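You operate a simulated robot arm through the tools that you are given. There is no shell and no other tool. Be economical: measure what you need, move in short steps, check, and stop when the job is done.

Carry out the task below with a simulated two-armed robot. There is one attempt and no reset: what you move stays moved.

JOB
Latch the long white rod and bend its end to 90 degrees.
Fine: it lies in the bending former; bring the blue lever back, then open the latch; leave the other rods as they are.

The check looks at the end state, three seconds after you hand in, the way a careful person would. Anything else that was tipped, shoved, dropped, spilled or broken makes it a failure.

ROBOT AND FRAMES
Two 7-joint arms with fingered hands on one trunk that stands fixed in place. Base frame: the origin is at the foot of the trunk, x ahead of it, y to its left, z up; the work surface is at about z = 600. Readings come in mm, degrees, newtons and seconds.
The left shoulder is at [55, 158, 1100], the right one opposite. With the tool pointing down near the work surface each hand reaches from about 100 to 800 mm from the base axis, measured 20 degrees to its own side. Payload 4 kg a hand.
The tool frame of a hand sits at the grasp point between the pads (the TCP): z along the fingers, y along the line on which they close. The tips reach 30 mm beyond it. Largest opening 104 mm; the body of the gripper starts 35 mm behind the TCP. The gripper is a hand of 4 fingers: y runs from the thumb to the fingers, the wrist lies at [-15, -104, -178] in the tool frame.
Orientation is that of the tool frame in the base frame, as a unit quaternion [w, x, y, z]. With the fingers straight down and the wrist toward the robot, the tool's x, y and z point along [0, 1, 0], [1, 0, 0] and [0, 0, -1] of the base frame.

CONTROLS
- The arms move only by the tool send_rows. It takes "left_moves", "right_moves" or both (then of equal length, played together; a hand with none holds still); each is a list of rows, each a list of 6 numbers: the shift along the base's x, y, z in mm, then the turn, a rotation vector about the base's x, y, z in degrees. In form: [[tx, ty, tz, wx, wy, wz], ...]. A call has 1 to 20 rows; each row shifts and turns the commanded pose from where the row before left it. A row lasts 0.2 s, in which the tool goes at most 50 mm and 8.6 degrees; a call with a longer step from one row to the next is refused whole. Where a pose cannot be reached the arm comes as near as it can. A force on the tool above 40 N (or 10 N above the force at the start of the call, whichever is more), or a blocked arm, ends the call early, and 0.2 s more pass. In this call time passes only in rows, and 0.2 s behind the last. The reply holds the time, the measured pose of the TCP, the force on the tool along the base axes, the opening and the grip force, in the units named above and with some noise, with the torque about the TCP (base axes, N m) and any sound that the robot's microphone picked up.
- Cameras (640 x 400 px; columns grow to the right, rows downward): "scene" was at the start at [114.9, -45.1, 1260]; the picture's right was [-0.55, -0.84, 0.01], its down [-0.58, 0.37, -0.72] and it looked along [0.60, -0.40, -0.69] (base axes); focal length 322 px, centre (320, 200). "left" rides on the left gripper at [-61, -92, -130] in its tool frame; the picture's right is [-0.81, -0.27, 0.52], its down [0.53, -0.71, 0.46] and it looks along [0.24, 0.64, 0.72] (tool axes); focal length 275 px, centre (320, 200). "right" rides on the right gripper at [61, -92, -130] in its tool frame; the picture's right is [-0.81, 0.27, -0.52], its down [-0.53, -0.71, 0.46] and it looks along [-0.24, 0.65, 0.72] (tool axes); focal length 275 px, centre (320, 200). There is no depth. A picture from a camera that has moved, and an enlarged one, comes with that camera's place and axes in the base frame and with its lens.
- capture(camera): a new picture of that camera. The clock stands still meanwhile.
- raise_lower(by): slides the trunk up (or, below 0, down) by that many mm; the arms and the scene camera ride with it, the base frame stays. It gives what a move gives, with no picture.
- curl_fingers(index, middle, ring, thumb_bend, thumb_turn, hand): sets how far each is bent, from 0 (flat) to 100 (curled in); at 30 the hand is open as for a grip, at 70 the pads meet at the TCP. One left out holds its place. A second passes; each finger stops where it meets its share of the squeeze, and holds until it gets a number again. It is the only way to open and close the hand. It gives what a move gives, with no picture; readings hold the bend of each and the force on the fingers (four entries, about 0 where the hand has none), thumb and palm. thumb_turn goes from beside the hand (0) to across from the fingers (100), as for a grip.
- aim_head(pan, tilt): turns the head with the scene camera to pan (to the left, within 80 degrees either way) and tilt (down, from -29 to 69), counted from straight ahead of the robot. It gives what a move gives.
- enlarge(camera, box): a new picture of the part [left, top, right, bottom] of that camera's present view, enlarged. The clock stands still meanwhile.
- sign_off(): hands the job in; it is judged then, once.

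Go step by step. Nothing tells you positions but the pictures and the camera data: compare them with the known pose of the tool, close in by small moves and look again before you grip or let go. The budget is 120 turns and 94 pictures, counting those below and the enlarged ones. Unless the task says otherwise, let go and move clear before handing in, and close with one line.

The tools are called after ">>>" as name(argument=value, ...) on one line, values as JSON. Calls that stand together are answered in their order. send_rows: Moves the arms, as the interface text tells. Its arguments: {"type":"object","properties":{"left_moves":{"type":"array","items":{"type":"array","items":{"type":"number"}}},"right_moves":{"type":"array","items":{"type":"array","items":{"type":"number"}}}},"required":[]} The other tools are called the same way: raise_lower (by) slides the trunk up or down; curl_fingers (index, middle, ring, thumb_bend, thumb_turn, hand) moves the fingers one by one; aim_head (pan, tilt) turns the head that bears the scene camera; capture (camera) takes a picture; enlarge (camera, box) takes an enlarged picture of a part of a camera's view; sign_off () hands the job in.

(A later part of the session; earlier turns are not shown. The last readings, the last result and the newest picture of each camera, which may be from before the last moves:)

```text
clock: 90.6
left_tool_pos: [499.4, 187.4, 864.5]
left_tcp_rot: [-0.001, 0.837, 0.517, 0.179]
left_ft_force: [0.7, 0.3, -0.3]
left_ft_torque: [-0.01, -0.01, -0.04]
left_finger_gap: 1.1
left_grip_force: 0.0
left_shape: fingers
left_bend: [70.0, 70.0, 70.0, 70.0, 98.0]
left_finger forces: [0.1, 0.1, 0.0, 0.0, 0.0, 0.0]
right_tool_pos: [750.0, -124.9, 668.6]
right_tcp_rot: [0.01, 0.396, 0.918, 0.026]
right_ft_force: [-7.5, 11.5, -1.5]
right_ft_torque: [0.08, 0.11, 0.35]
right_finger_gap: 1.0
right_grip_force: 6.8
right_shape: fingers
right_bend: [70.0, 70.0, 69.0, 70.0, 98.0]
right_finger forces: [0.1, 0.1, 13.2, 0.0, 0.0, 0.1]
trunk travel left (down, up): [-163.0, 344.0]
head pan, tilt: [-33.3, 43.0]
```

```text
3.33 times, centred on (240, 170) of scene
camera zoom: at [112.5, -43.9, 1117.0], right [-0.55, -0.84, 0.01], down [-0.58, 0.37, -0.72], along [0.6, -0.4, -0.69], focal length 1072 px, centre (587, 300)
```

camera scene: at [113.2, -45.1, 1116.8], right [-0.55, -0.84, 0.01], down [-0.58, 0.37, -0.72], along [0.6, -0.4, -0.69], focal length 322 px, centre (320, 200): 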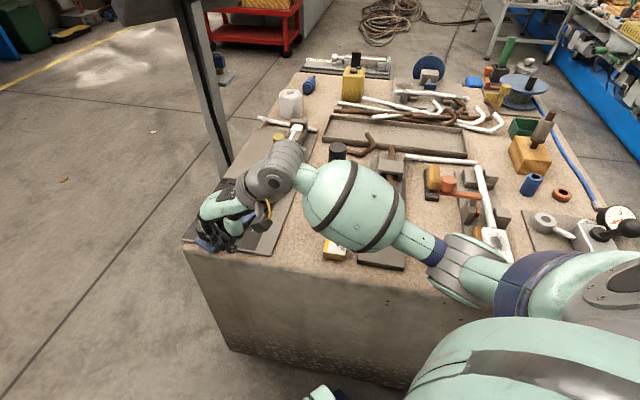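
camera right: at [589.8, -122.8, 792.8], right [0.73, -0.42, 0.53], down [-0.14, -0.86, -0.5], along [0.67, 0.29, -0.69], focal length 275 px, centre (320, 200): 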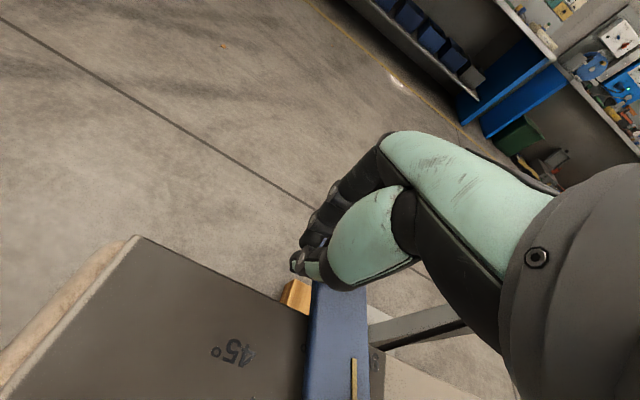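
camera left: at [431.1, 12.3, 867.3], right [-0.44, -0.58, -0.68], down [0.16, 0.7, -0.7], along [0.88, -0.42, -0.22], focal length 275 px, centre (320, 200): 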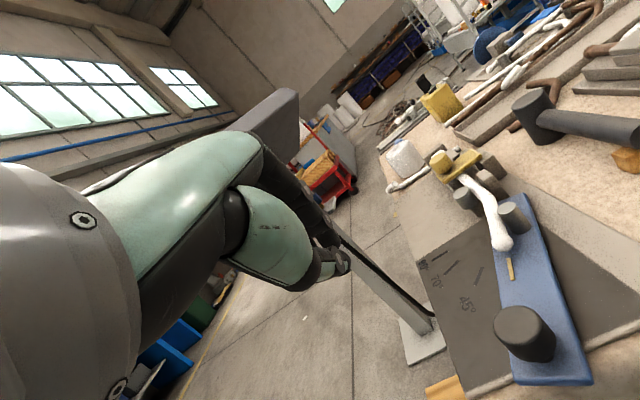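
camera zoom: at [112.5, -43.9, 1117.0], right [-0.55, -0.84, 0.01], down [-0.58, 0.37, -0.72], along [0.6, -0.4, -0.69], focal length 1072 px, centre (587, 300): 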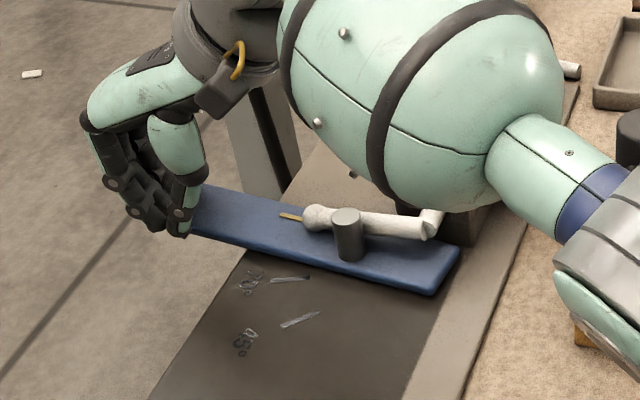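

The loaded rod reads about 90°. I'll push a few degrees more, then release and measure.

>>> send_rows(right_moves=[[5, -6.3, 0, 0, 0, 0]])

>>> send_rows(right_moves=[[-10, 8, 3, 0, 0, 0], [-15, 5, 25, 0, 0, 0], [-20, 0, 40, 0, 0, 0], [-22, -5, 40, 0, 0, 0], [-22, -30, 30, 0, 0, -4], [-22, -32, 25, 0, 0, -4], [-22, -32, 20, 0, 0, -4], [-22, -32, 10, 0, 0, -4], [-22, -32, 0, 0, 0, -4], [-22, -32, 0, 0, 0, -4], [-22, -32, 0, 0, 0, -4], [-22, -32, 0, 0, 0, -4], [-20, -32, 0, 0, 0, -4], [-15, -32, 0, 0, 0, -4], [-10, -25, 0, 0, 0, -4]])

>>> enlarge(camera="scene", box=[200, 100, 330, 200])

>>> enlarge(camera="right", box=[100, 60, 320, 200])

```text
clock: 91.0
left_tool_pos: [498.8, 188.3, 866.6]
left_tcp_rot: [0.0, 0.837, 0.517, 0.179]
left_ft_force: [0.0, -0.5, -0.4]
left_ft_torque: [0.03, -0.01, -0.02]
left_finger_gap: 1.1
left_grip_force: 0.0
left_shape: fingers
left_bend: [70.0, 70.0, 70.0, 70.0, 98.0]
left_finger forces: [0.0, 0.1, 0.1, 0.1, 0.0, 0.1]
right_tool_pos: [753.6, -126.5, 668.3]
right_tcp_rot: [0.008, 0.394, 0.919, 0.028]
right_ft_force: [-25.4, 25.6, 0.5]
right_ft_torque: [0.23, 0.22, 0.67]
right_finger_gap: 0.9
right_grip_force: 17.8
right_shape: fingers
right_bend: [70.0, 70.0, 70.0, 70.0, 98.0]
right_finger forces: [0.1, 0.0, 35.9, 0.0, 0.1, 0.1]
trunk travel left (down, up): [-163.0, 344.0]
head pan, tilt: [-33.3, 43.0]
```

```text
clock: 94.2
left_tool_pos: [499.7, 187.3, 865.3]
left_tcp_rot: [-0.002, 0.836, 0.518, 0.18]
left_ft_force: [-0.4, 0.4, 0.1]
left_ft_torque: [-0.01, 0.0, -0.03]
left_finger_gap: 1.3
left_grip_force: 0.1
left_shape: fingers
left_bend: [70.0, 70.0, 70.0, 70.0, 98.0]
left_finger forces: [0.1, 0.0, 0.1, 0.0, 0.0, 0.0]
right_tool_pos: [466.7, -469.7, 862.8]
right_tcp_rot: [0.019, 0.712, 0.701, 0.021]
right_ft_force: [-0.9, -0.6, -1.0]
right_ft_torque: [-0.05, -0.01, 0.02]
right_finger_gap: 0.9
right_grip_force: 0.1
right_shape: fingers
right_bend: [70.0, 70.0, 70.0, 70.0, 98.0]
right_finger forces: [0.0, 0.0, 0.0, 0.0, 0.0, 0.0]
trunk travel left (down, up): [-163.0, 344.0]
head pan, tilt: [-33.3, 43.0]
```

```text
4.00 times, centred on (265, 150) of scene
camera zoom: at [112.7, -45.2, 1116.9], right [-0.55, -0.84, 0.01], down [-0.58, 0.37, -0.72], along [0.6, -0.4, -0.69], focal length 1286 px, centre (540, 400)
```

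zoom: 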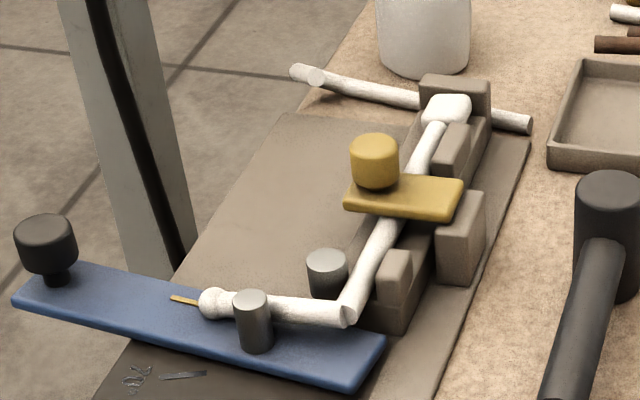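

```text
2.86 times, centred on (210, 130) of right
camera zoom: at [367.7, -406.9, 988.1], right [0.23, -0.81, 0.53], down [-0.69, -0.52, -0.5], along [0.68, -0.25, -0.69], focal length 786 px, centre (634, 400)
```

zoom: 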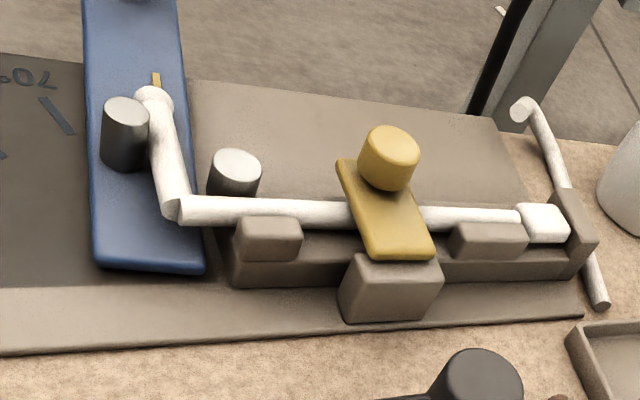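

The lever reached its stop, and the rod now reads roughly 88–91°, which looks right. Next I bring the lever back: open the hand and go above the knob at about (795,-144) to grip it.

>>> curl_fingers(hand="right", index=42, middle=42, ring=42, thumb_bend=42)

>>> send_rows(right_moves=[[10, 32, 0, 0, 0, 4], [10, 32, 0, 0, 0, 4], [15, 32, 0, 0, 0, 4], [20, 32, 0, 0, 0, 4], [20, 32, 0, 0, 0, 4], [20, 32, 0, 0, 0, 4], [20, 32, 0, 0, 0, 4], [20, 32, -10, 0, 0, 4], [20, 32, -20, 0, 0, 4], [20, 32, -25, 0, 0, 4], [20, 32, -30, 0, 0, 4], [22, -4, 0, 0, 0, 0], [22, -4, 0, 0, 0, 0], [22, -4, 0, 0, 0, 0], [22, -4, 0, 0, 0, 0], [22, -5, 0, 0, 0, 0], [22, -5, 0, 0, 0, 0]])

```text
clock: 95.2
left_tool_pos: [500.8, 187.7, 864.8]
left_tcp_rot: [-0.002, 0.837, 0.517, 0.178]
left_ft_force: [0.3, -0.8, 0.2]
left_ft_torque: [0.01, 0.01, -0.02]
left_finger_gap: 1.4
left_grip_force: 0.0
left_shape: fingers
left_bend: [70.0, 70.0, 70.0, 70.0, 98.0]
left_finger forces: [0.0, 0.1, 0.0, 0.1, 0.1, 0.0]
right_tool_pos: [466.0, -466.6, 862.8]
right_tcp_rot: [0.02, 0.711, 0.702, 0.021]
right_ft_force: [0.7, -0.4, -0.1]
right_ft_torque: [0.0, 0.04, -0.04]
right_finger_gap: 72.3
right_grip_force: 0.1
right_shape: fingers
right_bend: [42.0, 42.0, 42.0, 42.0, 98.0]
right_finger forces: [0.0, 0.0, 0.0, 0.1, 0.1, 0.1]
trunk travel left (down, up): [-163.0, 344.0]
head pan, tilt: [-33.3, 43.0]
```

```text
clock: 98.8
left_tool_pos: [500.9, 186.8, 864.9]
left_tcp_rot: [-0.002, 0.838, 0.516, 0.179]
left_ft_force: [0.3, -0.4, -0.1]
left_ft_torque: [0.0, 0.0, 0.02]
left_finger_gap: 1.1
left_grip_force: 0.0
left_shape: fingers
left_bend: [70.0, 70.0, 70.0, 70.0, 98.0]
left_finger forces: [0.1, 0.0, 0.1, 0.0, 0.0, 0.0]
right_tool_pos: [785.6, -136.5, 775.1]
right_tcp_rot: [0.01, 0.396, 0.918, 0.027]
right_ft_force: [-0.7, -0.2, 0.4]
right_ft_torque: [0.02, -0.02, 0.0]
right_finger_gap: 72.5
right_grip_force: 0.1
right_shape: fingers
right_bend: [42.0, 42.0, 42.0, 42.0, 98.0]
right_finger forces: [0.0, 0.0, 0.1, 0.0, 0.0, 0.0]
right hand out of reach, approached as far as the arm can: row 17
trunk travel left (down, up): [-163.0, 344.0]
head pan, tilt: [-33.3, 43.0]
```

>>> send_rows(right_moves=[[2, -2, -25, 0, 0, 0], [2, -2, -25, 0, 0, 0], [2, -2, -25, 0, 0, 0]])

>>> enlarge(camera="right", box=[240, 160, 440, 360])

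```text
clock: 99.6
left_tool_pos: [500.7, 185.5, 864.7]
left_tcp_rot: [-0.002, 0.837, 0.517, 0.178]
left_ft_force: [-0.8, -0.4, 0.0]
left_ft_torque: [0.0, 0.05, -0.03]
left_finger_gap: 1.2
left_grip_force: 0.1
left_shape: fingers
left_bend: [70.0, 70.0, 70.0, 70.0, 98.0]
left_finger forces: [0.0, 0.0, 0.1, 0.1, 0.1, 0.0]
right_tool_pos: [778.7, -141.5, 694.3]
right_tcp_rot: [0.008, 0.396, 0.918, 0.025]
right_ft_force: [0.0, 0.1, 0.3]
right_ft_torque: [-0.02, 0.03, 0.05]
right_finger_gap: 72.4
right_grip_force: 0.1
right_shape: fingers
right_bend: [42.0, 42.0, 42.0, 42.0, 98.0]
right_finger forces: [0.1, 0.0, 0.1, 0.0, 0.0, 0.1]
right hand out of reach, approached as far as the arm can: row 2, 3
trunk travel left (down, up): [-163.0, 344.0]
head pan, tilt: [-33.3, 43.0]
```

```text
2.00 times, centred on (340, 260) of right
camera zoom: at [664.8, -165.9, 820.4], right [0.74, -0.42, 0.53], down [-0.14, -0.86, -0.5], along [0.66, 0.29, -0.69], focal length 551 px, centre (280, 80)
```

zoom: 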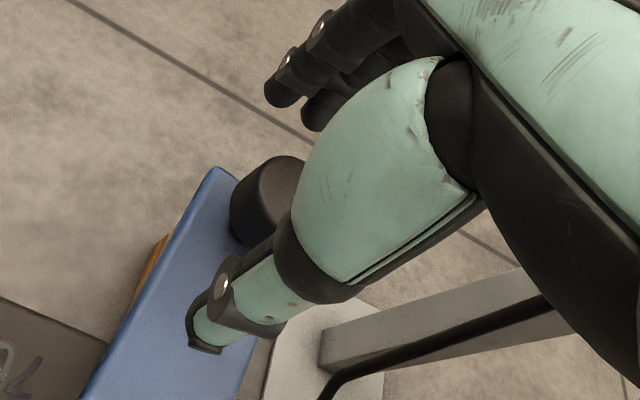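

>>> curl_fingers(hand="right", index=32, middle=32, ring=32, thumb_bend=42)

>>> raise_lower(by=-29)

>>> send_rows(right_moves=[[5, 1, 0, 0, 0, 0], [5, 1, 0, 0, 0, 0]])

>>> capture(camera="scene")

```text
clock: 100.6
left_tool_pos: [501.0, 186.2, 864.5]
left_tcp_rot: [-0.001, 0.838, 0.516, 0.178]
left_ft_force: [-0.7, -0.7, 0.4]
left_ft_torque: [0.0, 0.01, -0.02]
left_finger_gap: 1.4
left_grip_force: 0.0
left_shape: fingers
left_bend: [70.0, 70.0, 70.0, 70.0, 98.0]
left_finger forces: [0.1, 0.0, 0.1, 0.0, 0.0, 0.0]
right_tool_pos: [778.1, -140.3, 696.0]
right_tcp_rot: [0.009, 0.397, 0.917, 0.026]
right_ft_force: [0.3, -0.2, 0.1]
right_ft_torque: [0.01, 0.01, 0.0]
right_finger_gap: 85.0
right_grip_force: 0.0
right_shape: fingers
right_bend: [32.0, 32.0, 32.0, 42.0, 98.0]
right_finger forces: [0.0, 0.0, 0.0, 0.1, 0.0, 0.0]
trunk travel left (down, up): [-163.0, 344.0]
head pan, tilt: [-33.3, 43.0]
```

```text
clock: 101.4
left_tool_pos: [499.9, 187.2, 836.8]
left_tcp_rot: [-0.002, 0.838, 0.516, 0.179]
left_ft_force: [0.3, -0.5, -0.4]
left_ft_torque: [0.0, -0.02, -0.06]
left_finger_gap: 1.3
left_grip_force: 0.2
left_shape: fingers
left_bend: [70.0, 70.0, 70.0, 70.0, 98.0]
left_finger forces: [0.0, 0.0, 0.1, 0.1, 0.0, 0.0]
right_tool_pos: [778.6, -139.6, 666.4]
right_tcp_rot: [0.009, 0.397, 0.917, 0.027]
right_ft_force: [-0.3, -1.2, 0.6]
right_ft_torque: [0.0, 0.01, 0.01]
right_finger_gap: 85.5
right_grip_force: 0.1
right_shape: fingers
right_bend: [32.0, 32.0, 32.0, 42.0, 98.0]
right_finger forces: [0.0, 0.0, 0.1, 0.0, 0.0, 0.0]
trunk travel left (down, up): [-134.0, 373.0]
head pan, tilt: [-33.3, 43.0]
```

```text
clock: 102.0
left_tool_pos: [500.4, 186.5, 835.3]
left_tcp_rot: [-0.001, 0.837, 0.517, 0.179]
left_ft_force: [-0.2, 0.0, -0.4]
left_ft_torque: [-0.02, 0.0, -0.01]
left_finger_gap: 1.3
left_grip_force: 0.0
left_shape: fingers
left_bend: [70.0, 70.0, 70.0, 70.0, 98.0]
left_finger forces: [0.1, 0.1, 0.1, 0.0, 0.1, 0.1]
right_tool_pos: [777.7, -139.3, 665.8]
right_tcp_rot: [0.009, 0.397, 0.917, 0.025]
right_ft_force: [-0.3, 0.1, 0.1]
right_ft_torque: [0.02, -0.03, -0.01]
right_finger_gap: 85.0
right_grip_force: 0.0
right_shape: fingers
right_bend: [32.0, 32.0, 32.0, 42.0, 98.0]
right_finger forces: [0.0, 0.1, 0.0, 0.0, 0.2, 0.0]
right hand out of reach, approached as far as the arm can: row 1, 2
trunk travel left (down, up): [-134.0, 373.0]
head pan, tilt: [-33.3, 43.0]
```

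```text
15 pictures are left
camera scene: at [112.9, -45.0, 1087.5], right [-0.55, -0.84, 0.01], down [-0.58, 0.37, -0.72], along [0.6, -0.4, -0.69], focal length 322 px, centre (320, 200)
```

scene: 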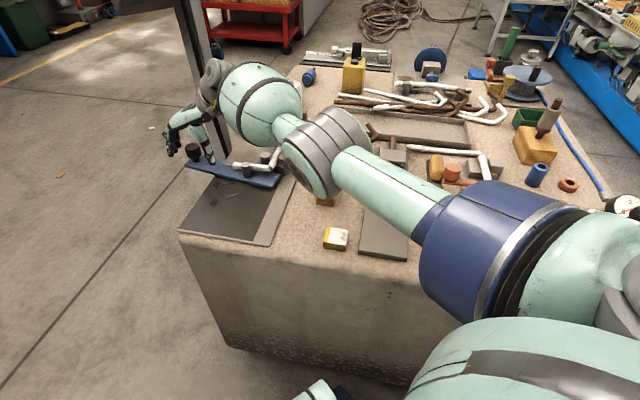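

No contact elsewhere; the knob lies between thumb and fingers. Closing.

>>> curl_fingers(hand="right", index=66, middle=66, ring=66, thumb_bend=66)

```text
clock: 103.0
left_tool_pos: [501.8, 187.5, 834.6]
left_tcp_rot: [-0.001, 0.837, 0.516, 0.179]
left_ft_force: [0.8, -0.8, 0.3]
left_ft_torque: [-0.02, -0.02, -0.01]
left_finger_gap: 1.1
left_grip_force: 0.2
left_shape: fingers
left_bend: [70.0, 70.0, 70.0, 70.0, 98.0]
left_finger forces: [0.0, 0.1, 0.0, 0.1, 0.0, 0.0]
right_tool_pos: [780.4, -138.6, 667.7]
right_tcp_rot: [0.01, 0.396, 0.918, 0.028]
right_ft_force: [14.5, 11.4, 1.6]
right_ft_torque: [0.3, -0.39, 0.34]
right_finger_gap: 11.4
right_grip_force: 9.3
right_shape: fingers
right_bend: [66.0, 57.0, 57.0, 66.0, 98.0]
right_finger forces: [0.0, 9.8, 8.7, 0.0, 0.0, 0.0]
trunk travel left (down, up): [-134.0, 373.0]
head pan, tilt: [-33.3, 43.0]
```

>>> curl_fingers(hand="right", middle=60, ring=60, thumb_bend=85)

>>> send_rows(right_moves=[[-5, 7, 0, 0, 0, 0], [-6, 8, 0, 0, 0, 0], [-6.5, 7.5, 0, 0, 0, 0]])

>>> enlarge(camera="right", box=[200, 160, 440, 400])

```text
clock: 104.0
left_tool_pos: [500.9, 187.3, 835.4]
left_tcp_rot: [-0.001, 0.838, 0.516, 0.178]
left_ft_force: [0.5, -0.1, 0.3]
left_ft_torque: [0.0, 0.0, 0.01]
left_finger_gap: 1.1
left_grip_force: 0.1
left_shape: fingers
left_bend: [70.0, 70.0, 70.0, 70.0, 98.0]
left_finger forces: [0.1, 0.0, 0.0, 0.0, 0.0, 0.0]
right_tool_pos: [778.7, -139.7, 667.9]
right_tcp_rot: [0.01, 0.397, 0.918, 0.026]
right_ft_force: [8.3, 7.2, 2.3]
right_ft_torque: [0.19, -0.24, 0.17]
right_finger_gap: 0.2
right_grip_force: 4.5
right_shape: fingers
right_bend: [62.0, 54.0, 54.0, 81.0, 97.0]
right_finger forces: [0.1, 5.3, 4.2, 0.1, 0.0, 0.0]
trunk travel left (down, up): [-134.0, 373.0]
head pan, tilt: [-33.3, 43.0]
```

```text
clock: 104.8
left_tool_pos: [500.3, 187.3, 836.6]
left_tcp_rot: [-0.001, 0.837, 0.516, 0.178]
left_ft_force: [-0.2, -0.3, 0.4]
left_ft_torque: [-0.02, 0.01, 0.02]
left_finger_gap: 1.3
left_grip_force: 0.1
left_shape: fingers
left_bend: [70.0, 70.0, 70.0, 70.0, 98.0]
left_finger forces: [0.0, 0.0, 0.1, 0.0, 0.0, 0.1]
right_tool_pos: [755.8, -117.2, 666.8]
right_tcp_rot: [0.01, 0.397, 0.917, 0.027]
right_ft_force: [6.3, 8.8, 1.1]
right_ft_torque: [0.21, -0.24, 0.29]
right_finger_gap: 0.0
right_grip_force: 5.7
right_shape: fingers
right_bend: [62.0, 54.0, 53.0, 81.0, 97.0]
right_finger forces: [0.0, 5.3, 6.2, 0.0, 0.0, 0.0]
trunk travel left (down, up): [-134.0, 373.0]
head pan, tilt: [-33.3, 43.0]
```

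```text
1.67 times, centred on (320, 280) of right
camera zoom: at [641.3, -141.4, 792.5], right [0.73, -0.42, 0.53], down [-0.14, -0.86, -0.5], along [0.66, 0.29, -0.69], focal length 459 px, centre (320, 67)
```

zoom: 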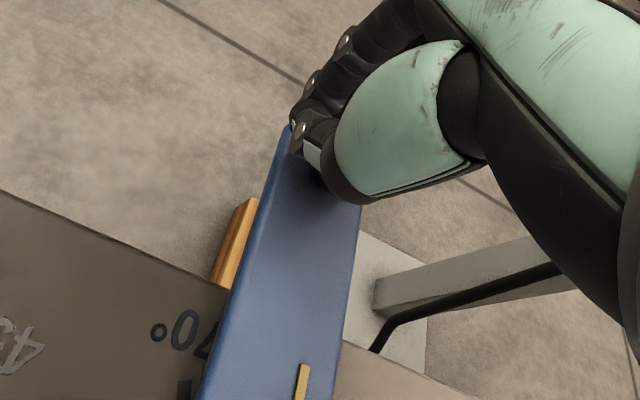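

The lever follows. Continuing the return arc.

>>> send_rows(right_moves=[[-9.9, 8.9, 0, 0, 0, 0], [-10.5, 8.2, 0, 0, 0, 0], [-11.1, 7.5, 0, 0, 0, 0], [-11.5, 6.6, 0, 0, 0, 0], [-12, 5.9, 0, 0, 0, 0], [-12.4, 5, 0, 0, 0, 0], [-12.7, 4.1, 0, 0, 0, 0], [-12.9, 3.2, 0, 0, 0, 0]])

>>> enlarge(camera="scene", box=[140, 80, 340, 240])

```text
clock: 106.6
left_tool_pos: [501.6, 187.6, 836.5]
left_tcp_rot: [-0.001, 0.837, 0.517, 0.179]
left_ft_force: [0.0, -0.5, 0.8]
left_ft_torque: [0.0, 0.03, -0.01]
left_finger_gap: 1.2
left_grip_force: 0.1
left_shape: fingers
left_bend: [70.0, 70.0, 70.0, 70.0, 98.0]
left_finger forces: [0.1, 0.1, 0.0, 0.0, 0.0, 0.0]
right_tool_pos: [659.5, -66.4, 667.6]
right_tcp_rot: [0.009, 0.397, 0.918, 0.026]
right_ft_force: [2.6, 10.2, -5.2]
right_ft_torque: [0.25, 0.11, 0.37]
right_finger_gap: 0.1
right_grip_force: 4.4
right_shape: fingers
right_bend: [62.0, 58.0, 53.0, 81.0, 97.0]
right_finger forces: [0.0, 4.0, 5.8, 0.0, 0.0, 0.0]
trunk travel left (down, up): [-134.0, 373.0]
head pan, tilt: [-33.3, 43.0]
```

```text
2.50 times, centred on (240, 160) of scene
camera zoom: at [113.4, -44.2, 1087.4], right [-0.55, -0.84, 0.01], down [-0.58, 0.37, -0.72], along [0.6, -0.4, -0.69], focal length 804 px, centre (520, 300)
```

zoom: 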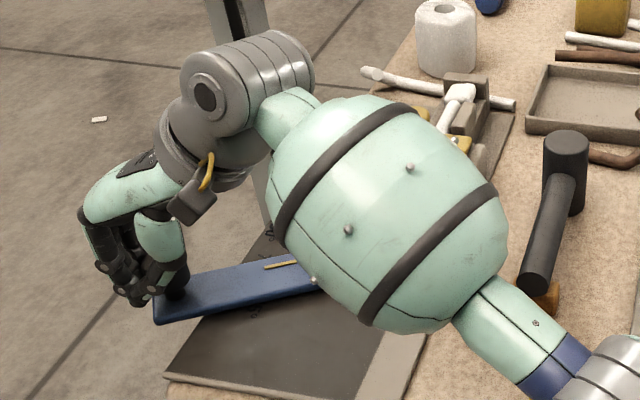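

>>> send_rows(right_moves=[[-12, 3.5, 0, 0, 0, 0], [-12.4, 3, 0, 0, 0, 0], [-12.7, 2.5, 0, 0, 0, 0], [-12.9, 1.7, 0, 0, 0, 0], [-13.1, 0.8, 0, 0, 0, 0], [-13.3, 0, 0, 0, 0, 0], [-13.3, -1, 0, 0, 0, 0]])

>>> enlarge(camera="scene", box=[140, 80, 340, 240])

```text
clock: 108.2
left_tool_pos: [501.0, 187.5, 836.6]
left_tcp_rot: [-0.001, 0.838, 0.517, 0.178]
left_ft_force: [0.5, -1.7, 0.3]
left_ft_torque: [0.02, -0.01, 0.0]
left_finger_gap: 1.3
left_grip_force: 0.0
left_shape: fingers
left_bend: [70.0, 70.0, 70.0, 70.0, 98.0]
left_finger forces: [0.0, 0.0, 0.1, 0.1, 0.0, 0.0]
right_tool_pos: [569.7, -57.9, 669.5]
right_tcp_rot: [0.009, 0.398, 0.917, 0.028]
right_ft_force: [-0.6, 0.5, 0.0]
right_ft_torque: [0.02, 0.01, 0.03]
right_finger_gap: 0.0
right_grip_force: 0.2
right_shape: fingers
right_bend: [62.0, 60.0, 60.0, 81.0, 97.0]
right_finger forces: [0.0, 0.0, 0.1, 0.1, 0.0, 0.0]
trunk travel left (down, up): [-134.0, 373.0]
head pan, tilt: [-33.3, 43.0]
```

```text
2.50 times, centred on (240, 160) of scene
camera zoom: at [112.5, -45.0, 1087.5], right [-0.55, -0.84, 0.01], down [-0.58, 0.37, -0.72], along [0.6, -0.4, -0.69], focal length 804 px, centre (520, 300)
```

zoom: 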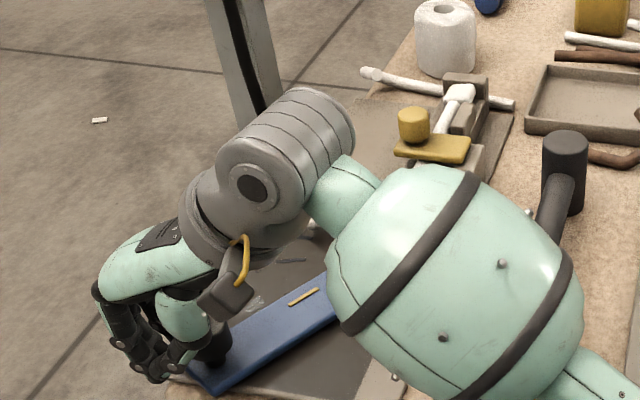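

The lever is back to about 33° and has slipped out of the fingers. I'll lift, open, re-grip properly (yaw now suits) and drag it to the start.

>>> raise_lower(by=29)

>>> send_rows(right_moves=[[0, 0, 15, 0, 0, 0], [10, -8, 0, 0, 0, 0], [10, -8, 0, 0, 0, 0]])

>>> curl_fingers(hand="right", index=38, middle=38, ring=38, thumb_bend=38)

>>> enlarge(camera="right", box=[200, 160, 440, 400])

```text
clock: 108.9
left_tool_pos: [501.6, 187.5, 865.1]
left_tcp_rot: [-0.001, 0.837, 0.517, 0.178]
left_ft_force: [0.6, 0.1, 0.1]
left_ft_torque: [0.04, 0.02, 0.0]
left_finger_gap: 1.4
left_grip_force: 0.1
left_shape: fingers
left_bend: [70.0, 70.0, 70.0, 70.0, 98.0]
left_finger forces: [0.0, 0.1, 0.0, 0.0, 0.0, 0.0]
right_tool_pos: [569.6, -58.0, 696.4]
right_tcp_rot: [0.009, 0.398, 0.917, 0.027]
right_ft_force: [-0.4, -0.5, 0.2]
right_ft_torque: [-0.02, 0.0, 0.0]
right_finger_gap: 0.0
right_grip_force: 0.1
right_shape: fingers
right_bend: [62.0, 60.0, 60.0, 81.0, 97.0]
right_finger forces: [0.1, 0.0, 0.0, 0.0, 0.0, 0.0]
trunk travel left (down, up): [-163.0, 344.0]
head pan, tilt: [-33.3, 43.0]
```

```text
clock: 109.7
left_tool_pos: [500.2, 187.5, 864.8]
left_tcp_rot: [-0.001, 0.837, 0.517, 0.178]
left_ft_force: [-0.7, 0.1, 0.0]
left_ft_torque: [0.01, -0.04, -0.02]
left_finger_gap: 1.4
left_grip_force: 0.0
left_shape: fingers
left_bend: [70.0, 70.0, 70.0, 70.0, 98.0]
left_finger forces: [0.1, 0.1, 0.0, 0.1, 0.0, 0.0]
right_tool_pos: [590.1, -73.5, 712.9]
right_tcp_rot: [0.01, 0.397, 0.917, 0.028]
right_ft_force: [0.4, 0.5, -0.2]
right_ft_torque: [-0.03, -0.01, 0.01]
right_finger_gap: 0.0
right_grip_force: 0.0
right_shape: fingers
right_bend: [62.0, 60.0, 60.0, 81.0, 97.0]
right_finger forces: [0.0, 0.1, 0.0, 0.0, 0.1, 0.0]
trunk travel left (down, up): [-163.0, 344.0]
head pan, tilt: [-33.3, 43.0]
```

```text
clock: 110.7
left_tool_pos: [499.7, 188.4, 865.4]
left_tcp_rot: [-0.002, 0.837, 0.517, 0.179]
left_ft_force: [0.0, -0.1, -0.3]
left_ft_torque: [0.01, -0.03, 0.0]
left_finger_gap: 1.3
left_grip_force: 0.0
left_shape: fingers
left_bend: [70.0, 70.0, 70.0, 70.0, 98.0]
left_finger forces: [0.0, 0.0, 0.0, 0.0, 0.0, 0.0]
right_tool_pos: [590.3, -72.5, 712.9]
right_tcp_rot: [0.01, 0.397, 0.917, 0.027]
right_ft_force: [0.5, 0.0, 0.3]
right_ft_torque: [0.01, -0.02, 0.01]
right_finger_gap: 82.7
right_grip_force: 0.1
right_shape: fingers
right_bend: [38.0, 38.0, 38.0, 38.0, 97.0]
right_finger forces: [0.0, 0.0, 0.0, 0.0, 0.1, 0.1]
trunk travel left (down, up): [-163.0, 344.0]
head pan, tilt: [-33.3, 43.0]
```

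```text
1.67 times, centred on (320, 280) of right
camera zoom: at [475.7, -97.9, 838.0], right [0.73, -0.42, 0.53], down [-0.14, -0.86, -0.5], along [0.67, 0.29, -0.69], focal length 459 px, centre (320, 67)
```

zoom: 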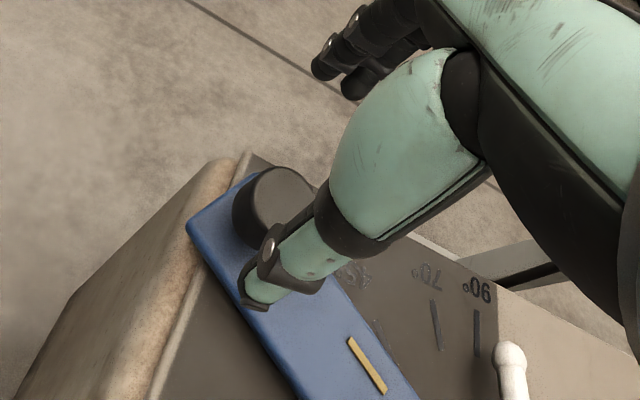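

>>> send_rows(right_moves=[[2, -4, -16, 0, 0, 0], [2, -4, -16, 0, 0, 0], [0, 0, -15, 0, 0, 0]])

>>> curl_fingers(hand="right", index=70, middle=70, ring=70, thumb_bend=70)

```text
clock: 111.5
left_tool_pos: [500.8, 187.0, 865.3]
left_tcp_rot: [-0.001, 0.837, 0.517, 0.178]
left_ft_force: [0.8, 0.6, 0.4]
left_ft_torque: [0.01, -0.02, 0.01]
left_finger_gap: 1.2
left_grip_force: 0.0
left_shape: fingers
left_bend: [70.0, 70.0, 70.0, 70.0, 98.0]
left_finger forces: [0.0, 0.0, 0.0, 0.1, 0.1, 0.0]
right_tool_pos: [596.2, -82.2, 665.4]
right_tcp_rot: [0.01, 0.397, 0.917, 0.027]
right_ft_force: [0.5, 0.1, -0.5]
right_ft_torque: [0.01, -0.04, 0.0]
right_finger_gap: 82.8
right_grip_force: 0.1
right_shape: fingers
right_bend: [38.0, 38.0, 38.0, 38.0, 97.0]
right_finger forces: [0.0, 0.0, 0.0, 0.0, 0.1, 0.1]
trunk travel left (down, up): [-163.0, 344.0]
head pan, tilt: [-33.3, 43.0]
```

```text
clock: 112.5
left_tool_pos: [499.8, 187.7, 864.8]
left_tcp_rot: [-0.001, 0.837, 0.517, 0.178]
left_ft_force: [-0.1, -0.5, -0.2]
left_ft_torque: [0.0, 0.0, -0.03]
left_finger_gap: 1.4
left_grip_force: 0.0
left_shape: fingers
left_bend: [70.0, 70.0, 70.0, 70.0, 98.0]
left_finger forces: [0.1, 0.0, 0.0, 0.1, 0.0, 0.1]
right_tool_pos: [595.1, -82.2, 664.7]
right_tcp_rot: [0.01, 0.397, 0.918, 0.027]
right_ft_force: [0.0, 0.2, -1.8]
right_ft_torque: [0.01, -0.02, 0.04]
right_finger_gap: 22.9
right_grip_force: 8.7
right_shape: fingers
right_bend: [63.0, 66.0, 70.0, 61.0, 97.0]
right_finger forces: [5.2, 3.3, 0.1, 0.0, 8.2, 0.0]
trunk travel left (down, up): [-163.0, 344.0]
head pan, tilt: [-33.3, 43.0]
```

>>> send_rows(right_moves=[[-13, -2.8, 0, 0, 0, 0], [-12.8, -3.7, 0, 0, 0, 0], [-12.5, -4.6, 0, 0, 0, 0], [-12.2, -5.5, 0, 0, 0, 0], [-11.7, -6.3, 0, 0, 0, 0], [-11.3, -7.1, 0, 0, 0, 0], [-10.5, -8, 0, 0, 0, 0]])

>>> send_rows(right_moves=[[-4, -4, 0, 0, 0, 0], [-3, -3, 0, 0, 0, 0], [-2, -2, 0, 0, 0, 0]])

```text
clock: 114.1
left_tool_pos: [500.4, 186.0, 864.8]
left_tcp_rot: [-0.002, 0.837, 0.517, 0.179]
left_ft_force: [-0.1, -0.4, -0.6]
left_ft_torque: [-0.01, -0.01, -0.01]
left_finger_gap: 1.1
left_grip_force: 0.0
left_shape: fingers
left_bend: [70.0, 70.0, 70.0, 70.0, 98.0]
left_finger forces: [0.1, 0.1, 0.1, 0.1, 0.0, 0.1]
right_tool_pos: [509.5, -120.1, 666.3]
right_tcp_rot: [0.01, 0.397, 0.917, 0.028]
right_ft_force: [1.7, -2.1, 0.6]
right_ft_torque: [-0.06, -0.06, 0.02]
right_finger_gap: 11.1
right_grip_force: 4.8
right_shape: fingers
right_bend: [69.0, 66.0, 70.0, 65.0, 97.0]
right_finger forces: [0.8, 4.1, 0.5, 0.0, 4.2, 0.0]
trunk travel left (down, up): [-163.0, 344.0]
head pan, tilt: [-33.3, 43.0]
```

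```text
clock: 114.9
left_tool_pos: [500.7, 188.3, 866.1]
left_tcp_rot: [-0.001, 0.837, 0.517, 0.179]
left_ft_force: [-0.4, -0.2, 0.2]
left_ft_torque: [-0.02, -0.01, 0.01]
left_finger_gap: 1.0
left_grip_force: 0.1
left_shape: fingers
left_bend: [70.0, 70.0, 70.0, 70.0, 98.0]
left_finger forces: [0.1, 0.0, 0.0, 0.0, 0.1, 0.0]
right_tool_pos: [501.2, -128.8, 666.2]
right_tcp_rot: [0.01, 0.397, 0.918, 0.028]
right_ft_force: [0.8, 2.4, -0.2]
right_ft_torque: [0.06, -0.01, 0.12]
right_finger_gap: 10.2
right_grip_force: 5.3
right_shape: fingers
right_bend: [69.0, 65.0, 70.0, 65.0, 97.0]
right_finger forces: [1.4, 5.4, 0.5, 0.0, 3.7, 0.1]
trunk travel left (down, up): [-163.0, 344.0]
head pan, tilt: [-33.3, 43.0]
```

>>> send_rows(right_moves=[[-3, -3, 0, 0, 0, 0], [-3, -3, 0, 0, 0, 0], [-2, -2, 0, 0, 0, 0]])

>>> enlarge(camera="scene", box=[160, 100, 340, 250])

```text
clock: 115.7
left_tool_pos: [501.6, 189.0, 864.1]
left_tcp_rot: [-0.001, 0.837, 0.517, 0.177]
left_ft_force: [0.4, 0.3, -0.5]
left_ft_torque: [-0.03, -0.01, -0.03]
left_finger_gap: 1.4
left_grip_force: 0.0
left_shape: fingers
left_bend: [70.0, 70.0, 70.0, 70.0, 98.0]
left_finger forces: [0.1, 0.1, 0.1, 0.0, 0.0, 0.0]
right_tool_pos: [494.2, -135.2, 668.2]
right_tcp_rot: [0.012, 0.397, 0.918, 0.028]
right_ft_force: [13.5, 14.4, 0.5]
right_ft_torque: [0.32, -0.32, 0.22]
right_finger_gap: 8.0
right_grip_force: 9.5
right_shape: fingers
right_bend: [65.0, 60.0, 66.0, 70.0, 97.0]
right_finger forces: [4.7, 11.1, 3.3, 0.0, 0.3, 0.1]
trunk travel left (down, up): [-163.0, 344.0]
head pan, tilt: [-33.3, 43.0]
```

```text
2.67 times, centred on (250, 175) of scene
camera zoom: at [114.3, -43.7, 1116.8], right [-0.55, -0.84, 0.01], down [-0.58, 0.37, -0.72], along [0.6, -0.4, -0.69], focal length 858 px, centre (507, 267)
```

zoom: 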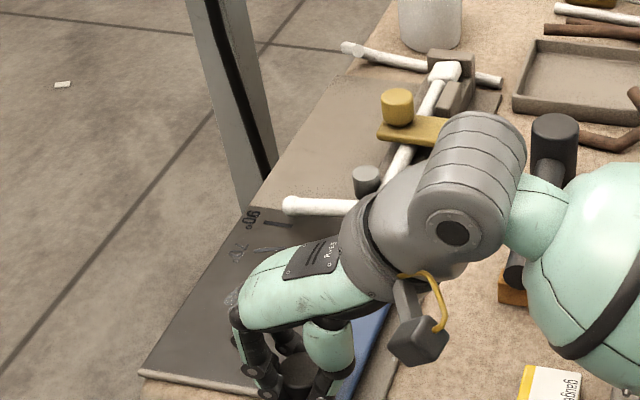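

The lever is back at its stop. Now I open the hand, lift, and go above the latch knob at about (732,-333,684), yaw about 10°, to hook it back open.

>>> curl_fingers(hand="right", index=38, middle=38, ring=38, thumb_bend=38)

>>> send_rows(right_moves=[[2, 2, 20, 0, 0, 0], [0, 0, 40, 0, 0, 0], [0, 0, 40, 0, 0, 0], [10, -10, 20, 0, 0, -3], [20, -18, 0, 0, 0, -3], [20, -18, 0, 0, 0, -3], [20, -18, 0, 0, 0, -3], [20, -18, 0, 0, 0, -3], [20, -18, 0, 0, 0, -3], [20, -18, 0, 0, 0, -3], [20, -18, 0, 0, 0, -3], [20, -18, 0, 0, 0, -3], [20, -18, 0, 0, 0, -3], [20, -16, 0, 0, 0, -3], [20, -12, 0, 0, 0, 0]])

```text
clock: 116.7
left_tool_pos: [501.2, 187.0, 863.7]
left_tcp_rot: [-0.001, 0.838, 0.516, 0.179]
left_ft_force: [-0.2, 0.1, 0.1]
left_ft_torque: [0.0, 0.01, -0.03]
left_finger_gap: 1.2
left_grip_force: 0.0
left_shape: fingers
left_bend: [70.0, 70.0, 70.0, 70.0, 98.0]
left_finger forces: [0.0, 0.0, 0.0, 0.0, 0.0, 0.1]
right_tool_pos: [493.3, -137.5, 665.3]
right_tcp_rot: [0.01, 0.397, 0.917, 0.027]
right_ft_force: [-0.2, 0.2, -0.3]
right_ft_torque: [-0.02, -0.07, -0.02]
right_finger_gap: 83.0
right_grip_force: 0.0
right_shape: fingers
right_bend: [38.0, 38.0, 38.0, 38.0, 97.0]
right_finger forces: [0.0, 0.0, 0.0, 0.0, 0.0, 0.0]
trunk travel left (down, up): [-163.0, 344.0]
head pan, tilt: [-33.3, 43.0]
```

```text
clock: 119.9
left_tool_pos: [501.4, 186.6, 864.4]
left_tcp_rot: [-0.001, 0.837, 0.517, 0.178]
left_ft_force: [-0.1, 0.6, 0.5]
left_ft_torque: [0.02, 0.01, 0.0]
left_finger_gap: 1.1
left_grip_force: 0.1
left_shape: fingers
left_bend: [70.0, 70.0, 70.0, 70.0, 98.0]
left_finger forces: [0.1, 0.0, 0.1, 0.0, 0.0, 0.0]
right_tool_pos: [727.2, -335.5, 788.6]
right_tcp_rot: [0.017, 0.641, 0.767, 0.021]
right_ft_force: [-0.5, -0.2, -0.4]
right_ft_torque: [0.01, 0.01, 0.0]
right_finger_gap: 82.5
right_grip_force: 0.0
right_shape: fingers
right_bend: [38.0, 38.0, 38.0, 38.0, 97.0]
right_finger forces: [0.0, 0.0, 0.1, 0.1, 0.0, 0.0]
trunk travel left (down, up): [-163.0, 344.0]
head pan, tilt: [-33.3, 43.0]
```

>>> send_rows(right_moves=[[1, 1, -22, 0, 0, 0], [1, 1, -22, 0, 0, 0], [1, 1, -18, 0, 0, 0]])

>>> capture(camera="right")

```text
clock: 120.7
left_tool_pos: [500.8, 187.6, 864.9]
left_tcp_rot: [-0.002, 0.837, 0.517, 0.178]
left_ft_force: [0.5, -0.6, 0.5]
left_ft_torque: [0.0, 0.0, 0.0]
left_finger_gap: 1.3
left_grip_force: 0.1
left_shape: fingers
left_bend: [70.0, 70.0, 70.0, 70.0, 98.0]
left_finger forces: [0.1, 0.0, 0.0, 0.1, 0.0, 0.0]
right_tool_pos: [728.5, -331.9, 723.8]
right_tcp_rot: [0.018, 0.641, 0.767, 0.023]
right_ft_force: [0.0, -0.8, 0.5]
right_ft_torque: [-0.01, -0.02, 0.0]
right_finger_gap: 82.9
right_grip_force: 0.0
right_shape: fingers
right_bend: [38.0, 38.0, 38.0, 38.0, 97.0]
right_finger forces: [0.0, 0.1, 0.0, 0.1, 0.0, 0.0]
trunk travel left (down, up): [-163.0, 344.0]
head pan, tilt: [-33.3, 43.0]
```

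```text
9 pictures are left
camera right: at [620.0, -290.1, 849.3], right [0.39, -0.75, 0.53], down [-0.58, -0.65, -0.5], along [0.72, -0.12, -0.69], focal length 275 px, centre (320, 200)
```

right: 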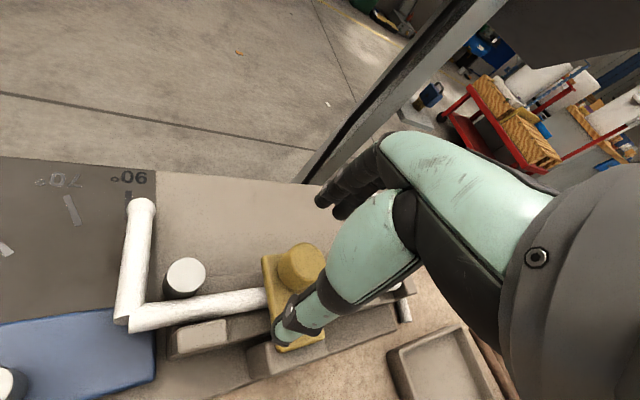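

From this view the bent leg lies close to 90° but maybe slightly over. Before going on, I'll use the left wrist camera for an independent measurement.

>>> send_rows(left_moves=[[0, -5, 5, 0, 0, -8], [0, -5, 5, 0, 0, -8], [0, -5, 5, 0, 0, -8], [0, -5, 5, 0, 0, -8]])

>>> enlarge(camera="left", box=[300, 0, 640, 200])

```text
clock: 121.7
left_tool_pos: [500.1, 166.9, 884.8]
left_tcp_rot: [0.049, 0.947, 0.265, 0.173]
left_ft_force: [0.5, 0.2, -0.4]
left_ft_torque: [0.01, 0.01, 0.04]
left_finger_gap: 1.3
left_grip_force: 0.0
left_shape: fingers
left_bend: [70.0, 70.0, 70.0, 70.0, 98.0]
left_finger forces: [0.0, 0.0, 0.0, 0.0, 0.0, 0.1]
right_tool_pos: [728.7, -331.3, 724.8]
right_tcp_rot: [0.018, 0.641, 0.767, 0.022]
right_ft_force: [-0.4, 0.2, 0.3]
right_ft_torque: [0.0, -0.03, 0.01]
right_finger_gap: 82.6
right_grip_force: 0.0
right_shape: fingers
right_bend: [38.0, 38.0, 38.0, 38.0, 97.0]
right_finger forces: [0.1, 0.0, 0.0, 0.0, 0.1, 0.1]
trunk travel left (down, up): [-163.0, 344.0]
head pan, tilt: [-33.3, 43.0]
```

```text
1.88 times, centred on (470, 100) of left
camera zoom: at [360.6, 213.9, 970.5], right [-0.6, -0.19, -0.78], down [0.24, 0.89, -0.4], along [0.76, -0.42, -0.49], focal length 518 px, centre (38, 388)
```

zoom: 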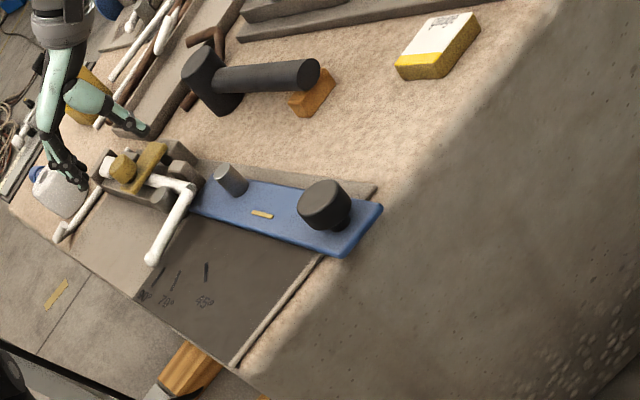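

The views suggest the leg may be slightly overbent, but the result depends on assumed heights. I'll turn the right hand so its camera looks straight down on the bend for a height-independent measurement.

>>> send_rows(right_moves=[[0, 0, 10, 0, 0, -7.5], [1, -1, 5, 0, 0, -7.5], [1, -1, 0, 0, 0, -7.5], [1, -1, 0, 0, 0, -7.5]])

>>> enlarge(camera="right", box=[0, 200, 320, 400])

```text
clock: 122.7
left_tool_pos: [500.9, 168.2, 884.9]
left_tcp_rot: [0.047, 0.947, 0.266, 0.173]
left_ft_force: [-0.1, -0.1, 0.3]
left_ft_torque: [-0.02, 0.01, 0.03]
left_finger_gap: 1.4
left_grip_force: 0.1
left_shape: fingers
left_bend: [70.0, 70.0, 70.0, 70.0, 98.0]
left_finger forces: [0.0, 0.1, 0.0, 0.0, 0.0, 0.1]
right_tool_pos: [731.0, -334.4, 738.8]
right_tcp_rot: [0.023, 0.818, 0.574, 0.017]
right_ft_force: [-0.7, 0.4, -0.2]
right_ft_torque: [0.0, -0.01, -0.01]
right_finger_gap: 82.6
right_grip_force: 0.1
right_shape: fingers
right_bend: [38.0, 38.0, 38.0, 38.0, 97.0]
right_finger forces: [0.0, 0.0, 0.0, 0.0, 0.0, 0.0]
trunk travel left (down, up): [-163.0, 344.0]
head pan, tilt: [-33.3, 43.0]
```

```text
2.00 times, centred on (160, 300) of right
camera zoom: at [659.1, -243.8, 864.5], right [-0.05, -0.85, 0.53], down [-0.83, -0.27, -0.5], along [0.56, -0.46, -0.69], focal length 551 px, centre (640, 0)
```

zoom: 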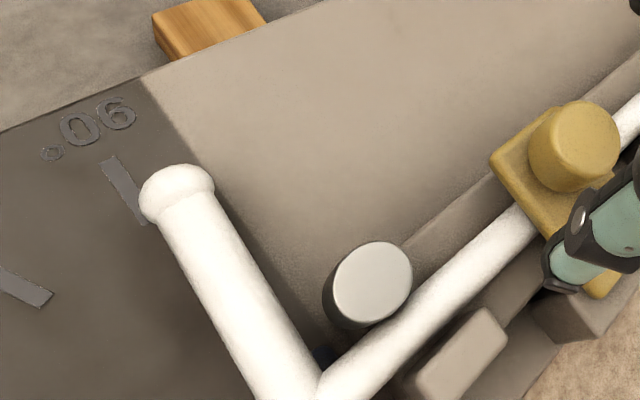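

Measured straight down, the bent leg is parallel to the 90° tick and plate edge within about 1–2°, so the bend is good. Now I open the latch: turn back to yaw 10°, lower around the knob and hook it back.

>>> send_rows(right_moves=[[0, 0, 0, 0, 0, 7.5], [0, 0, 0, 0, 0, 7.5], [0, 0, 0, 0, 0, 7.5], [0, 0, 0, 0, 0, 7.5], [0, 0, -14, 0, 0, 0], [0, 0, -14, 0, 0, 0], [0, 0, -13, 0, 0, 0]])

>>> curl_fingers(hand="right", index=58, middle=58, ring=58, thumb_bend=45)

>>> enlarge(camera="right", box=[160, 160, 420, 380])

```text
clock: 124.3
left_tool_pos: [500.0, 166.6, 885.3]
left_tcp_rot: [0.048, 0.947, 0.266, 0.173]
left_ft_force: [0.1, -0.4, -0.5]
left_ft_torque: [0.02, -0.06, 0.03]
left_finger_gap: 1.2
left_grip_force: 0.0
left_shape: fingers
left_bend: [70.0, 70.0, 70.0, 70.0, 98.0]
left_finger forces: [0.1, 0.0, 0.0, 0.0, 0.0, 0.1]
right_tool_pos: [732.8, -334.8, 696.2]
right_tcp_rot: [0.018, 0.642, 0.766, 0.022]
right_ft_force: [-1.0, -0.3, -0.2]
right_ft_torque: [0.01, 0.01, -0.03]
right_finger_gap: 82.9
right_grip_force: 0.1
right_shape: fingers
right_bend: [38.0, 38.0, 38.0, 38.0, 97.0]
right_finger forces: [0.0, 0.0, 0.0, 0.0, 0.0, 0.0]
trunk travel left (down, up): [-163.0, 344.0]
head pan, tilt: [-33.3, 43.0]
```

```text
clock: 125.3
left_tool_pos: [500.0, 167.2, 885.2]
left_tcp_rot: [0.049, 0.947, 0.265, 0.172]
left_ft_force: [0.3, -0.2, -0.8]
left_ft_torque: [-0.02, 0.02, -0.02]
left_finger_gap: 1.2
left_grip_force: 0.1
left_shape: fingers
left_bend: [70.0, 70.0, 70.0, 70.0, 98.0]
left_finger forces: [0.0, 0.1, 0.0, 0.0, 0.0, 0.1]
right_tool_pos: [731.4, -334.5, 697.4]
right_tcp_rot: [0.018, 0.642, 0.766, 0.023]
right_ft_force: [0.3, -0.4, 0.2]
right_ft_torque: [-0.03, -0.02, 0.01]
right_finger_gap: 49.8
right_grip_force: 0.0
right_shape: fingers
right_bend: [57.0, 57.0, 57.0, 45.0, 97.0]
right_finger forces: [0.0, 0.0, 0.0, 0.0, 0.0, 0.0]
trunk travel left (down, up): [-163.0, 344.0]
head pan, tilt: [-33.3, 43.0]
```

```text
1.82 times, centred on (290, 270) of right
camera zoom: at [623.3, -292.8, 822.7], right [0.39, -0.75, 0.53], down [-0.58, -0.65, -0.5], along [0.72, -0.12, -0.69], focal length 500 px, centre (374, 73)
```

zoom: 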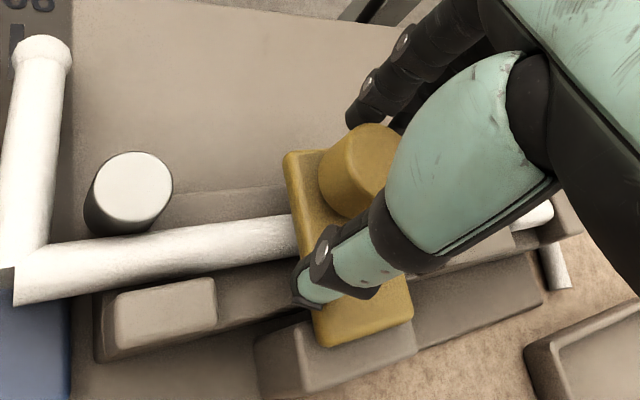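

>>> send_rows(right_moves=[[2, 8, 0, 0, 0, 0], [-7, -7, 0, 0, 0, 0], [-6, -6, 6, 0, 0, 0], [-6, -6, 8, 0, 0, 0], [-7, -7, 8, 0, 0, 0]])

>>> enlarge(camera="right", box=[160, 160, 420, 380])

```text
clock: 126.5
left_tool_pos: [500.2, 169.0, 886.6]
left_tcp_rot: [0.05, 0.947, 0.266, 0.172]
left_ft_force: [0.1, 0.1, 0.3]
left_ft_torque: [0.02, 0.01, -0.01]
left_finger_gap: 1.4
left_grip_force: 0.2
left_shape: fingers
left_bend: [70.0, 70.0, 70.0, 70.0, 98.0]
left_finger forces: [0.0, 0.0, 0.0, 0.1, 0.1, 0.1]
right_tool_pos: [707.5, -352.3, 721.5]
right_tcp_rot: [0.018, 0.641, 0.767, 0.024]
right_ft_force: [5.3, 3.8, 6.0]
right_ft_torque: [0.19, -0.31, 0.02]
right_finger_gap: 58.4
right_grip_force: 3.3
right_shape: fingers
right_bend: [51.0, 56.0, 57.0, 45.0, 97.0]
right_finger forces: [6.1, 0.8, 0.0, 0.1, 0.1, 0.0]
trunk travel left (down, up): [-163.0, 344.0]
head pan, tilt: [-33.3, 43.0]
```

```text
1.82 times, centred on (290, 270) of right
camera zoom: at [599.0, -310.7, 847.1], right [0.38, -0.76, 0.53], down [-0.58, -0.64, -0.5], along [0.72, -0.12, -0.68], focal length 500 px, centre (374, 73)
```

zoom: 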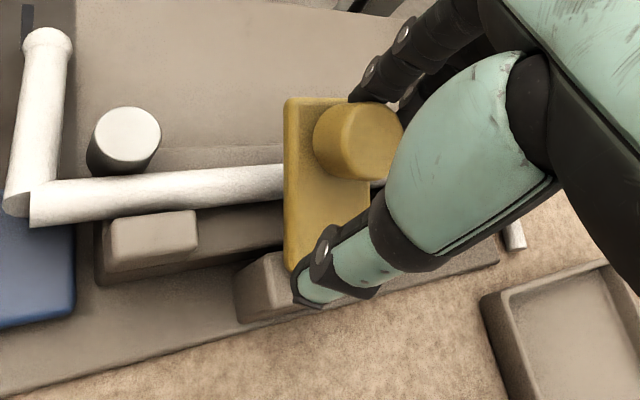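

The latch is lifting. Continuing the sweep.

>>> send_rows(right_moves=[[-8, -7, 6, 0, 0, 0], [-8, -7, 5, 0, 0, 0], [-9, -8, 4, 0, 0, 0], [-9, -8, 1, 0, 0, 0], [-8, -8, 0, 0, 0, 0]])

>>> enlarge(camera="right", box=[160, 160, 420, 380])

```text
clock: 127.7
left_tool_pos: [498.4, 168.2, 886.8]
left_tcp_rot: [0.049, 0.947, 0.266, 0.173]
left_ft_force: [-0.9, 0.5, -0.3]
left_ft_torque: [0.04, -0.02, -0.03]
left_finger_gap: 1.3
left_grip_force: 0.2
left_shape: fingers
left_bend: [70.0, 70.0, 70.0, 70.0, 98.0]
left_finger forces: [0.0, 0.1, 0.1, 0.0, 0.0, 0.0]
right_tool_pos: [665.3, -392.6, 743.0]
right_tcp_rot: [0.022, 0.642, 0.766, 0.026]
right_ft_force: [3.8, -3.6, 25.5]
right_ft_torque: [0.33, -1.07, -0.09]
right_finger_gap: 60.9
right_grip_force: 15.1
right_shape: fingers
right_bend: [48.0, 56.0, 57.0, 45.0, 97.0]
right_finger forces: [28.8, 0.8, 0.1, 0.1, 0.0, 0.0]
trunk travel left (down, up): [-163.0, 344.0]
head pan, tilt: [-33.3, 43.0]
```

```text
1.82 times, centred on (290, 270) of right
camera zoom: at [555.3, -350.5, 867.1], right [0.38, -0.76, 0.54], down [-0.58, -0.64, -0.5], along [0.72, -0.12, -0.68], focal length 500 px, centre (374, 73)
```

zoom: 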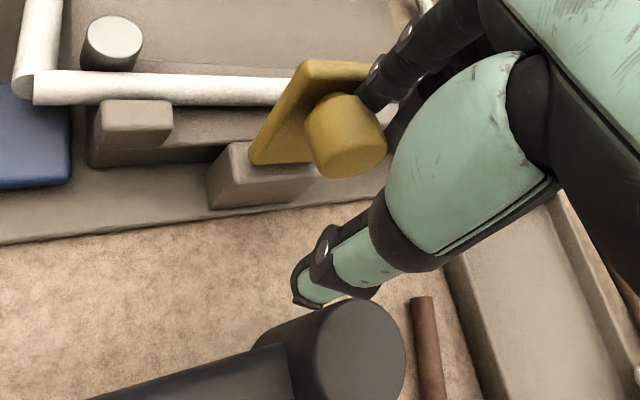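

The latch is fully open, at its original stop. I'll unload gently, lift straight up and retreat.

>>> send_rows(right_moves=[[0, 0, 10, 0, 0, 0], [2, 2, 15, 0, 0, 0], [0, 0, 25, 0, 0, 0], [0, 0, 35, 0, 0, 0], [-15, -10, 20, 0, 0, 0], [-25, -15, 10, 0, 0, 0], [-30, -15, 0, 0, 0, 0], [-30, -15, 0, 0, 0, 0], [-30, -15, 0, 0, 0, 0], [-30, -15, 0, 0, 0, 0], [-30, -15, 0, 0, 0, 0]])

>>> capture(camera="scene")

```text
clock: 130.1
left_tool_pos: [499.6, 166.6, 886.2]
left_tcp_rot: [0.048, 0.947, 0.266, 0.172]
left_ft_force: [0.1, -0.6, 0.2]
left_ft_torque: [0.02, -0.01, 0.01]
left_finger_gap: 1.3
left_grip_force: 0.1
left_shape: fingers
left_bend: [70.0, 70.0, 70.0, 70.0, 98.0]
left_finger forces: [0.1, 0.0, 0.0, 0.1, 0.0, 0.1]
right_tool_pos: [478.7, -487.4, 852.9]
right_tcp_rot: [0.017, 0.641, 0.767, 0.023]
right_ft_force: [0.2, 0.1, 0.7]
right_ft_torque: [0.0, -0.01, -0.02]
right_finger_gap: 49.9
right_grip_force: 0.0
right_shape: fingers
right_bend: [57.0, 57.0, 57.0, 45.0, 97.0]
right_finger forces: [0.0, 0.0, 0.0, 0.0, 0.0, 0.1]
trunk travel left (down, up): [-163.0, 344.0]
head pan, tilt: [-33.3, 43.0]
```

```text
3 pictures are left
camera scene: at [112.3, -45.3, 1116.9], right [-0.55, -0.84, 0.01], down [-0.58, 0.37, -0.72], along [0.6, -0.4, -0.69], focal length 322 px, centre (320, 200)
```

scene: 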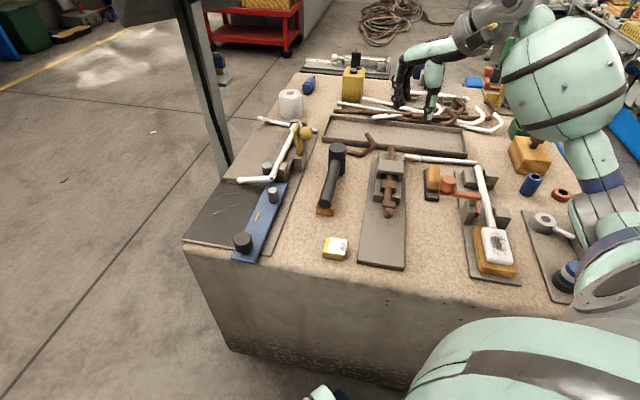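

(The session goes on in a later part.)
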